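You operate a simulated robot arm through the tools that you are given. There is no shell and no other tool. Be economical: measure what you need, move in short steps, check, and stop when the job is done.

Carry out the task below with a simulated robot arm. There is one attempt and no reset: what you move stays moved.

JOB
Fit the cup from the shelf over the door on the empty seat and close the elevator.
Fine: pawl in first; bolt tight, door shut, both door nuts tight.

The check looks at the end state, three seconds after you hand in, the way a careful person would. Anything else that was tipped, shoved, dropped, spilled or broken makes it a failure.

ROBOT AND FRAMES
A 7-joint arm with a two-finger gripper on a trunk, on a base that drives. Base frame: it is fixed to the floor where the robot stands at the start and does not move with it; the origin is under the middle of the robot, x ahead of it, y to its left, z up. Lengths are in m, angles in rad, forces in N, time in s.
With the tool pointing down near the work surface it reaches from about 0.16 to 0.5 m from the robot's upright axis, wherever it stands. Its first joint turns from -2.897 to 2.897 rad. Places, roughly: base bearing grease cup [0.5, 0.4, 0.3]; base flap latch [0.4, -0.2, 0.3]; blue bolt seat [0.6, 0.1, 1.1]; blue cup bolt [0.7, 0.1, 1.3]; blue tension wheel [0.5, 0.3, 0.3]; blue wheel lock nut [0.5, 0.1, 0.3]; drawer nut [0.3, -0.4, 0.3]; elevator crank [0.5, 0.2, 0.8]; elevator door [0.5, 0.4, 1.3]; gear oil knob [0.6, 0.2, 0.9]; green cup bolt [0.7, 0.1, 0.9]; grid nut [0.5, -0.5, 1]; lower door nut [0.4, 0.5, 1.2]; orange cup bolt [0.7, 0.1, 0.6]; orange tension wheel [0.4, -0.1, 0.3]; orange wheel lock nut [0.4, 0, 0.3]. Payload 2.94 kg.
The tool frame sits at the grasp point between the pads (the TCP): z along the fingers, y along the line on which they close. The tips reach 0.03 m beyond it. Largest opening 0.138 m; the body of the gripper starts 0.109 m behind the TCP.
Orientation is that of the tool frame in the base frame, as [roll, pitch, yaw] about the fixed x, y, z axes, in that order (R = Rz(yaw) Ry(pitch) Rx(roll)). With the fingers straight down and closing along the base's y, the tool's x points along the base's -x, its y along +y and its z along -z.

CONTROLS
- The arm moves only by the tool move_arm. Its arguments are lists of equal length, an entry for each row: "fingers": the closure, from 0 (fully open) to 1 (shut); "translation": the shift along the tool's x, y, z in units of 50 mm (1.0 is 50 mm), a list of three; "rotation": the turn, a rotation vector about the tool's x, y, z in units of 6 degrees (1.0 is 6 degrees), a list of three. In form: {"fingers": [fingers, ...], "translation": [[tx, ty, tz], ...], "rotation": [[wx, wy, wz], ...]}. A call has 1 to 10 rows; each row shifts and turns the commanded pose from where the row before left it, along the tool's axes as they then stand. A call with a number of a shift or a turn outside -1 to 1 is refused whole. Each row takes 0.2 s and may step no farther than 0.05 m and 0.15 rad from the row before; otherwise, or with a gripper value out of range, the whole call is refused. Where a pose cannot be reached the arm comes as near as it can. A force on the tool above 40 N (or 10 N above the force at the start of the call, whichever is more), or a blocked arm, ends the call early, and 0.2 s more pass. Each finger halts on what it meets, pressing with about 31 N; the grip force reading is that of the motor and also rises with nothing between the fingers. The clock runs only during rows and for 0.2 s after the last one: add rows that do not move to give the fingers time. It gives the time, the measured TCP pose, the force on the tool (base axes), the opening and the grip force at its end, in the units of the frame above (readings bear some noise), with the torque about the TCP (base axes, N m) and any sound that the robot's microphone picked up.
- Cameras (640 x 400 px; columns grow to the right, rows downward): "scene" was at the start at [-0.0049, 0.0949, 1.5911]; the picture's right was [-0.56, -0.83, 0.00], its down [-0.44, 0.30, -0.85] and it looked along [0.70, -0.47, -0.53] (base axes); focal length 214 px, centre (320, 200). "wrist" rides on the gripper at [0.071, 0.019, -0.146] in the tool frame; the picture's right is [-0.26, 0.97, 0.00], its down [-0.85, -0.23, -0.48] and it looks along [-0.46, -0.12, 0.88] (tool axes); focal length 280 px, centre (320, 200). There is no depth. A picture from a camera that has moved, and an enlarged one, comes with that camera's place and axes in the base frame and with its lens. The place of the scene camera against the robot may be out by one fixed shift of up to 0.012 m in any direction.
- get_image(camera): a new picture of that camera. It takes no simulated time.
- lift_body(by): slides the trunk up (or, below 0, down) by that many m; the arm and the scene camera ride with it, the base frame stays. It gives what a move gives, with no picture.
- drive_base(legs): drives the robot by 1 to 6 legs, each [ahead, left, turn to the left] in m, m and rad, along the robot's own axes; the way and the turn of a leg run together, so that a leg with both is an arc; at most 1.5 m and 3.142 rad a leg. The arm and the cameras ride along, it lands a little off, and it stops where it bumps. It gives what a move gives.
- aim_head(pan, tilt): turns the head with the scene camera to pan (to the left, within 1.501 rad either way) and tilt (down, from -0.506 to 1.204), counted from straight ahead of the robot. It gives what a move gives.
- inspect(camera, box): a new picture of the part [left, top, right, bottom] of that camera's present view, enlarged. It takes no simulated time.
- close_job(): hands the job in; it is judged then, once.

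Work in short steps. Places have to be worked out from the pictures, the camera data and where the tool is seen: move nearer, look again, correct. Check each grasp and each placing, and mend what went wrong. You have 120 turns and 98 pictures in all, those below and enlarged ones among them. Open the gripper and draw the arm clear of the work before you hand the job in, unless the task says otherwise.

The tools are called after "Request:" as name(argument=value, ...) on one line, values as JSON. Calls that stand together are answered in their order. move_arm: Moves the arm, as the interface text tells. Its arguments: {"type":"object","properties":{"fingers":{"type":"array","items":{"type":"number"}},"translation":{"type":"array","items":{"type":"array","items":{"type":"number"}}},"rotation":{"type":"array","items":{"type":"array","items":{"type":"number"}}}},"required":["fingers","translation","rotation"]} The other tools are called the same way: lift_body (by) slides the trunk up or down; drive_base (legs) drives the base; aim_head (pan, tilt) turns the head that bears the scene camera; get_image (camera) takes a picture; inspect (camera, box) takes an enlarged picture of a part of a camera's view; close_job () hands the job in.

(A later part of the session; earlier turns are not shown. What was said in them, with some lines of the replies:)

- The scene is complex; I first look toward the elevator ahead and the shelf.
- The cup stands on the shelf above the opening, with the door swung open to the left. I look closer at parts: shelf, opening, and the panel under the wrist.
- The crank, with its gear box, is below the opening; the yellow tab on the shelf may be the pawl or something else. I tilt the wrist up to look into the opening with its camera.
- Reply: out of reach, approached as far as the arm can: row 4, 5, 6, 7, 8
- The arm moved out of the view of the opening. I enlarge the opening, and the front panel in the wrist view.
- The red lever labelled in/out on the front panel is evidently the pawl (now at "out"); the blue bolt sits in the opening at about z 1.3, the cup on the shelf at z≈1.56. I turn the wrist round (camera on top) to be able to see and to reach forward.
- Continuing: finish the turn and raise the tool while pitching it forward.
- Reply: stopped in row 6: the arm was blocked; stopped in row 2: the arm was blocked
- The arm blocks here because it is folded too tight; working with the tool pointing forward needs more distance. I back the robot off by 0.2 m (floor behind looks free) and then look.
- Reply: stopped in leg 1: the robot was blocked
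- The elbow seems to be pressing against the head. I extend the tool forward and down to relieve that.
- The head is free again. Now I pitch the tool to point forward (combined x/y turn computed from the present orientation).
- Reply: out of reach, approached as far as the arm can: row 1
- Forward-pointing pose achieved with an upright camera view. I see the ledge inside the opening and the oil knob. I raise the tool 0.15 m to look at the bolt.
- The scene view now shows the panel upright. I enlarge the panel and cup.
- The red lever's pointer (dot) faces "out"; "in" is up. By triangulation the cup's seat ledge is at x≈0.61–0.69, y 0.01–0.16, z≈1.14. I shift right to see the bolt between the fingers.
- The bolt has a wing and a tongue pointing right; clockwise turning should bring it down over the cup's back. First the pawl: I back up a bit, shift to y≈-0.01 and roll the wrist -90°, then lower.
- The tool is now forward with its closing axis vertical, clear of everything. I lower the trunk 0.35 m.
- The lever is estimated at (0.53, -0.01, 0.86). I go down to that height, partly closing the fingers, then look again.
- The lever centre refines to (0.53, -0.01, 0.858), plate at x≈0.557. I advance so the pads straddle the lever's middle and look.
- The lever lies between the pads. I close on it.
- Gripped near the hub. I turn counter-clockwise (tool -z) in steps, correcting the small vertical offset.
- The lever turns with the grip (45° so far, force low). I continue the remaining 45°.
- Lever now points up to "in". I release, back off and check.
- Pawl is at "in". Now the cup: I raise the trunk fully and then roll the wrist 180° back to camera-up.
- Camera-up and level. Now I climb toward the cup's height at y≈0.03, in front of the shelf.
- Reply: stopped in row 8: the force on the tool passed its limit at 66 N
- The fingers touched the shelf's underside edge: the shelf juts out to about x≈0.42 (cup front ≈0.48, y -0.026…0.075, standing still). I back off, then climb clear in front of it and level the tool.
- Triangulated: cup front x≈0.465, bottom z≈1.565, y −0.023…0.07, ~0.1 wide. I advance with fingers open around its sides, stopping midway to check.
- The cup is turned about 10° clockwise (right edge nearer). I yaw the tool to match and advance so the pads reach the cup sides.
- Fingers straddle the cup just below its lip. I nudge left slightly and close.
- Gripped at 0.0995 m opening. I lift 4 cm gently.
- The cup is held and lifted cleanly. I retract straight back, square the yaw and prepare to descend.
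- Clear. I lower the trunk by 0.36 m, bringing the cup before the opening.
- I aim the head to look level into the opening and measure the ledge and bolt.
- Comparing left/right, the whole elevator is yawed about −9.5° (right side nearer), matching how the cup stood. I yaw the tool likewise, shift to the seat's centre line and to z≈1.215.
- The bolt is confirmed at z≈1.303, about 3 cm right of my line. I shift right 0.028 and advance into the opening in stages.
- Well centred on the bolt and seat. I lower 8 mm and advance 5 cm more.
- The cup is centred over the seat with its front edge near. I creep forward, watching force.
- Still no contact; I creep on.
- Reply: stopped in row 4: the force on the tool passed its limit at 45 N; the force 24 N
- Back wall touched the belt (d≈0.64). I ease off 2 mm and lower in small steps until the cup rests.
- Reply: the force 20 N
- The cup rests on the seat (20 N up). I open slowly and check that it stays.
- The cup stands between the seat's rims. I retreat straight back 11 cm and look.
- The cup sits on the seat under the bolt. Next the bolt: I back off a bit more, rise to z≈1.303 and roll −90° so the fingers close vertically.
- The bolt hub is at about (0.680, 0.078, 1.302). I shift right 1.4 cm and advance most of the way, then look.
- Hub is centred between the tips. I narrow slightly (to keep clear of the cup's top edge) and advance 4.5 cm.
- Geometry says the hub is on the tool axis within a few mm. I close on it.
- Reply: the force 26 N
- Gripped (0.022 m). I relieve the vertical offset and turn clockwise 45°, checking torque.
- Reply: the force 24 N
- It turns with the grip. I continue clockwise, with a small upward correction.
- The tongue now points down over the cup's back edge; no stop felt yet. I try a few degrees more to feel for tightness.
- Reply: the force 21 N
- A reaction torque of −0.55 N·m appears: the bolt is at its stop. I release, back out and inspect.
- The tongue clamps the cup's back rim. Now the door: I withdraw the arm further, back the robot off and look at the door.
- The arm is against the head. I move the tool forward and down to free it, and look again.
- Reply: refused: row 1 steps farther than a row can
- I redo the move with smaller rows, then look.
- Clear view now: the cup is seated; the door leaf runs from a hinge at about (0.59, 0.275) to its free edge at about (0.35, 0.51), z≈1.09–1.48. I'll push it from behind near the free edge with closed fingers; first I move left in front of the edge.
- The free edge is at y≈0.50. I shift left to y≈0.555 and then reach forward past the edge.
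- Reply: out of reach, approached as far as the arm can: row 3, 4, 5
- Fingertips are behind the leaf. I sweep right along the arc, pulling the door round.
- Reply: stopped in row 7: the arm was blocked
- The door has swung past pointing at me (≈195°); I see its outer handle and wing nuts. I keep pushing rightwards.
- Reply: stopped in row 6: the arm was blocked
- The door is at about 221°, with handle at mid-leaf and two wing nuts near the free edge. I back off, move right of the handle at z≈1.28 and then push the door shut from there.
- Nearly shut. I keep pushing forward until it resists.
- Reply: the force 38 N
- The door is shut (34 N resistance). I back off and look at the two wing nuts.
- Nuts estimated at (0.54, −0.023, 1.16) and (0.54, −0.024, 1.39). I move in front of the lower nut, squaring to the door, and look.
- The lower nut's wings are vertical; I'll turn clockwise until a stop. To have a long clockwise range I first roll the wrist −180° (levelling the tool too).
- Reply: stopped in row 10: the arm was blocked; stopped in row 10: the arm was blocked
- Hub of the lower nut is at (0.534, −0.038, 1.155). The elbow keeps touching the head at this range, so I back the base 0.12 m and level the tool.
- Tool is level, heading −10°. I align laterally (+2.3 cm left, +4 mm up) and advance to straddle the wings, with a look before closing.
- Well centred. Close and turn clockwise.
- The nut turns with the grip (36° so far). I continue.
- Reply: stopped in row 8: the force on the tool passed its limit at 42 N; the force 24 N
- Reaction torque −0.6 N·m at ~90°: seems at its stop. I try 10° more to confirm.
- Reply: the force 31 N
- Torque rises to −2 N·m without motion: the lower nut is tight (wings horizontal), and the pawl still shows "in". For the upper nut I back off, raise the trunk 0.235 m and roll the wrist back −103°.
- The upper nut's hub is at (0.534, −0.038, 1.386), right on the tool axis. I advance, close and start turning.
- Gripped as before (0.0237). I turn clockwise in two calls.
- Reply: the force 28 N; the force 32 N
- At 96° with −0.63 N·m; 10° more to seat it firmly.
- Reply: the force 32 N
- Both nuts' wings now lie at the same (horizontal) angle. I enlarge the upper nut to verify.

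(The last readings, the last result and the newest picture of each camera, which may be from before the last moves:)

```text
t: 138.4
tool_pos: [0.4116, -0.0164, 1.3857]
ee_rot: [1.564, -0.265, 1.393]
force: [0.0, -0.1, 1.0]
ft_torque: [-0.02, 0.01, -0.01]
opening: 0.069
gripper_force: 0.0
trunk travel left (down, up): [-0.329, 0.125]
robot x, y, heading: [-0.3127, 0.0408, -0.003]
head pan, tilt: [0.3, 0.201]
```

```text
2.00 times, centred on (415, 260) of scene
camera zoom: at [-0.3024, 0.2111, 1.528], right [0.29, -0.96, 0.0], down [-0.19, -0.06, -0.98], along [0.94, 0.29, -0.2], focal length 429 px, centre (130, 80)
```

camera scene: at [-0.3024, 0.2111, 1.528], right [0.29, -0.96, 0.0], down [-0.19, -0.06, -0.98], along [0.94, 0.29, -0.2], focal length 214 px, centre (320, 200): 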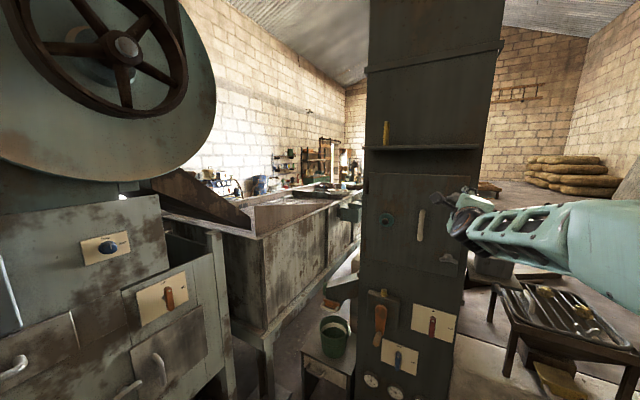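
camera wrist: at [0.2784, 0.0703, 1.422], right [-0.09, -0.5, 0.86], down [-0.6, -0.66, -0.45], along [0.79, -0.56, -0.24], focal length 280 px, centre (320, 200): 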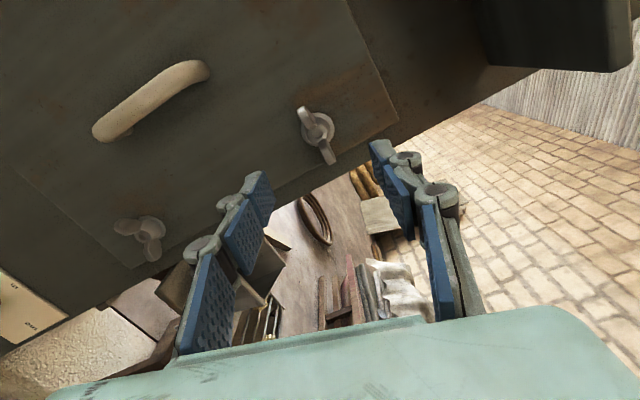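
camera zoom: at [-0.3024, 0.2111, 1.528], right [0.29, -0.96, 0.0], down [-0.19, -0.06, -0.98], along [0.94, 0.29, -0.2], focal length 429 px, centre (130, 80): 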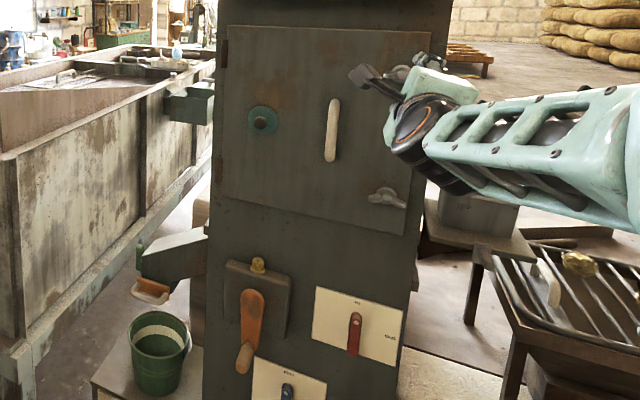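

Angles look right, but the last torque on the upper nut was less certain, so I re-grip it and test the stop once more.

Request:
move_arm(fingers=[0.5, 0.5, 0.5, 0.7, 1, 1, 1, 1, 1], translation=[[0, 0, 0.7], [0, 0, 0.7], [0, 0, 0.65], [0, 0, 0], [0, 0, 0], [0, 0, 0], [0, 0, 0], [0, 0, 0], [0, 0, 0]], rotation=[[0, 0, -0.8], [0, 0, -0.8], [0, 0, -0.8], [0, 0, 0], [0, 0, 0], [0, 0, 0], [0, 0, 1], [0, 0, 1], [0, 0, 0]])

Request:
move_arm(fingers=[1, 1, 1], translation=[[0, 0, 0], [0, 0, 0], [0, 0, 0]], rotation=[[0, 0, 1], [0, 0, 0.8], [0, 0, 0]])

Request:
inspect(camera="wrist", box=[200, 80, 440, 280])

```text
t: 140.4
tool_pos: [0.5109, -0.035, 1.3845]
ee_rot: [1.571, -0.222, 1.393]
force: [-13.7, 2.0, -12.1]
ft_torque: [-0.45, 0.45, -0.05]
opening: 0.0244
gripper_force: 45.0
trunk travel left (down, up): [-0.329, 0.125]
robot x, y, heading: [-0.3103, 0.0378, -0.002]
head pan, tilt: [0.3, 0.201]
```

```text
t: 141.2
tool_pos: [0.5123, -0.0344, 1.3835]
ee_rot: [1.57, -0.415, 1.394]
force: [-17.6, 3.2, -17.7]
ft_torque: [-0.17, 0.47, 0.26]
opening: 0.0245
gripper_force: 44.8
trunk travel left (down, up): [-0.329, 0.125]
robot x, y, heading: [-0.3114, 0.0407, -0.006]
head pan, tilt: [0.3, 0.201]
```

```text
2.00 times, centred on (320, 180) of wrist
camera zoom: at [0.3778, 0.0465, 1.4301], right [-0.11, -0.62, 0.78], down [-0.59, -0.59, -0.55], along [0.8, -0.52, -0.3], focal length 561 px, centre (320, 240)
```

zoom: 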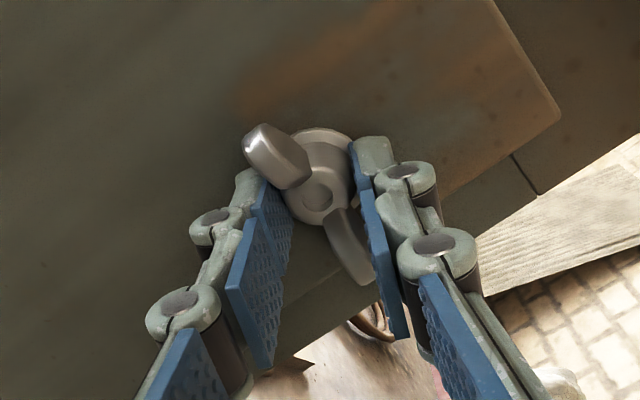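

The fingers slip round the hub while the wings stay: the upper nut is at its stop too. I release and draw clear.

Request:
move_arm(fingers=[0.6, 0.3, 0.3, 0.3, 0.3, 0.3, 0.3, 0.3], translation=[[0, 0, 0], [0, 0, 0], [0, 0, 0], [0, 0, -0.7], [0, 0, -0.8], [0, 0, -0.8], [0, 0, -0.4], [0, 0, 0]], rotation=[[0, 0, 0], [0, 0, 0], [0, 0, 0], [0, 0, 0], [0, 0, 0], [0, 0, 0], [0, 0, 0], [0, 0, 0]])

Request:
drive_base(legs=[[-0.1, 0, 0]])

Request:
inspect(camera="scene", box=[355, 110, 515, 320])

Request:
get_image(camera="wrist")

```text
t: 143.0
tool_pos: [0.3794, -0.0119, 1.3854]
ee_rot: [1.565, -0.413, 1.395]
force: [0.5, -0.1, -0.2]
ft_torque: [-0.02, -0.01, -0.02]
opening: 0.0966
gripper_force: 0.1
trunk travel left (down, up): [-0.329, 0.125]
robot x, y, heading: [-0.3142, 0.0374, -0.005]
head pan, tilt: [0.3, 0.201]
```

```text
t: 144.1
tool_pos: [0.2751, -0.0116, 1.3862]
ee_rot: [1.565, -0.412, 1.392]
force: [-0.4, 0.9, 0.9]
ft_torque: [-0.03, 0.0, -0.02]
opening: 0.0966
gripper_force: 0.0
trunk travel left (down, up): [-0.329, 0.125]
robot x, y, heading: [-0.413, 0.0441, -0.007]
head pan, tilt: [0.3, 0.201]
```

```text
1.90 times, centred on (435, 215) of scene
camera zoom: at [-0.4047, 0.2143, 1.528], right [0.29, -0.96, 0.0], down [-0.19, -0.06, -0.98], along [0.94, 0.28, -0.2], focal length 408 px, centre (101, 171)
```

zoom: 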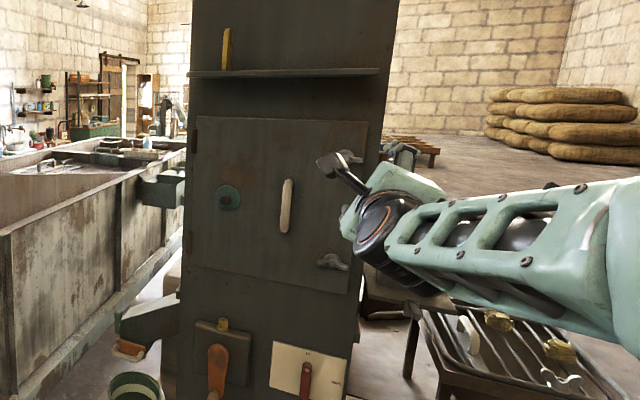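

```text
4 pictures are left
camera wrist: at [0.1417, 0.0707, 1.4316], right [-0.12, -0.62, 0.78], down [-0.59, -0.59, -0.55], along [0.8, -0.52, -0.29], focal length 280 px, centre (320, 200)
```

wrist: 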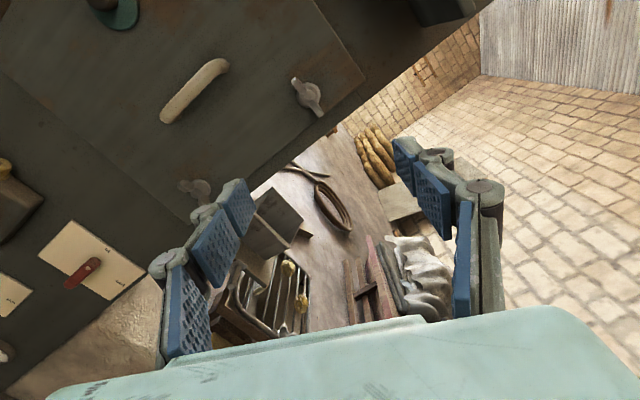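

Door shut, both nuts' wings horizontal at their stops, pawl at "in", arm clear and the gripper open. I hand the job in.

Request:
close_job()

```text
The job is handed in.
```

The elevator is closed up with the cup from the shelf on the empty seat. I set the pawl to "in" first, then turned the blue bolt clockwise to its stop over the cup's back rim. I shut the door and turned both door nuts clockwise to their stops.

- **Bolt:** I couldn't recheck it with the door shut. I judged it tight from the reaction torque (about 0.55 N·m) and the last picture before closing.
- **Shelf bump:** Early on the fingers pushed up against the shelf's underside, peaking at 66 N. The cup and the yellow tab on the shelf stayed standing.
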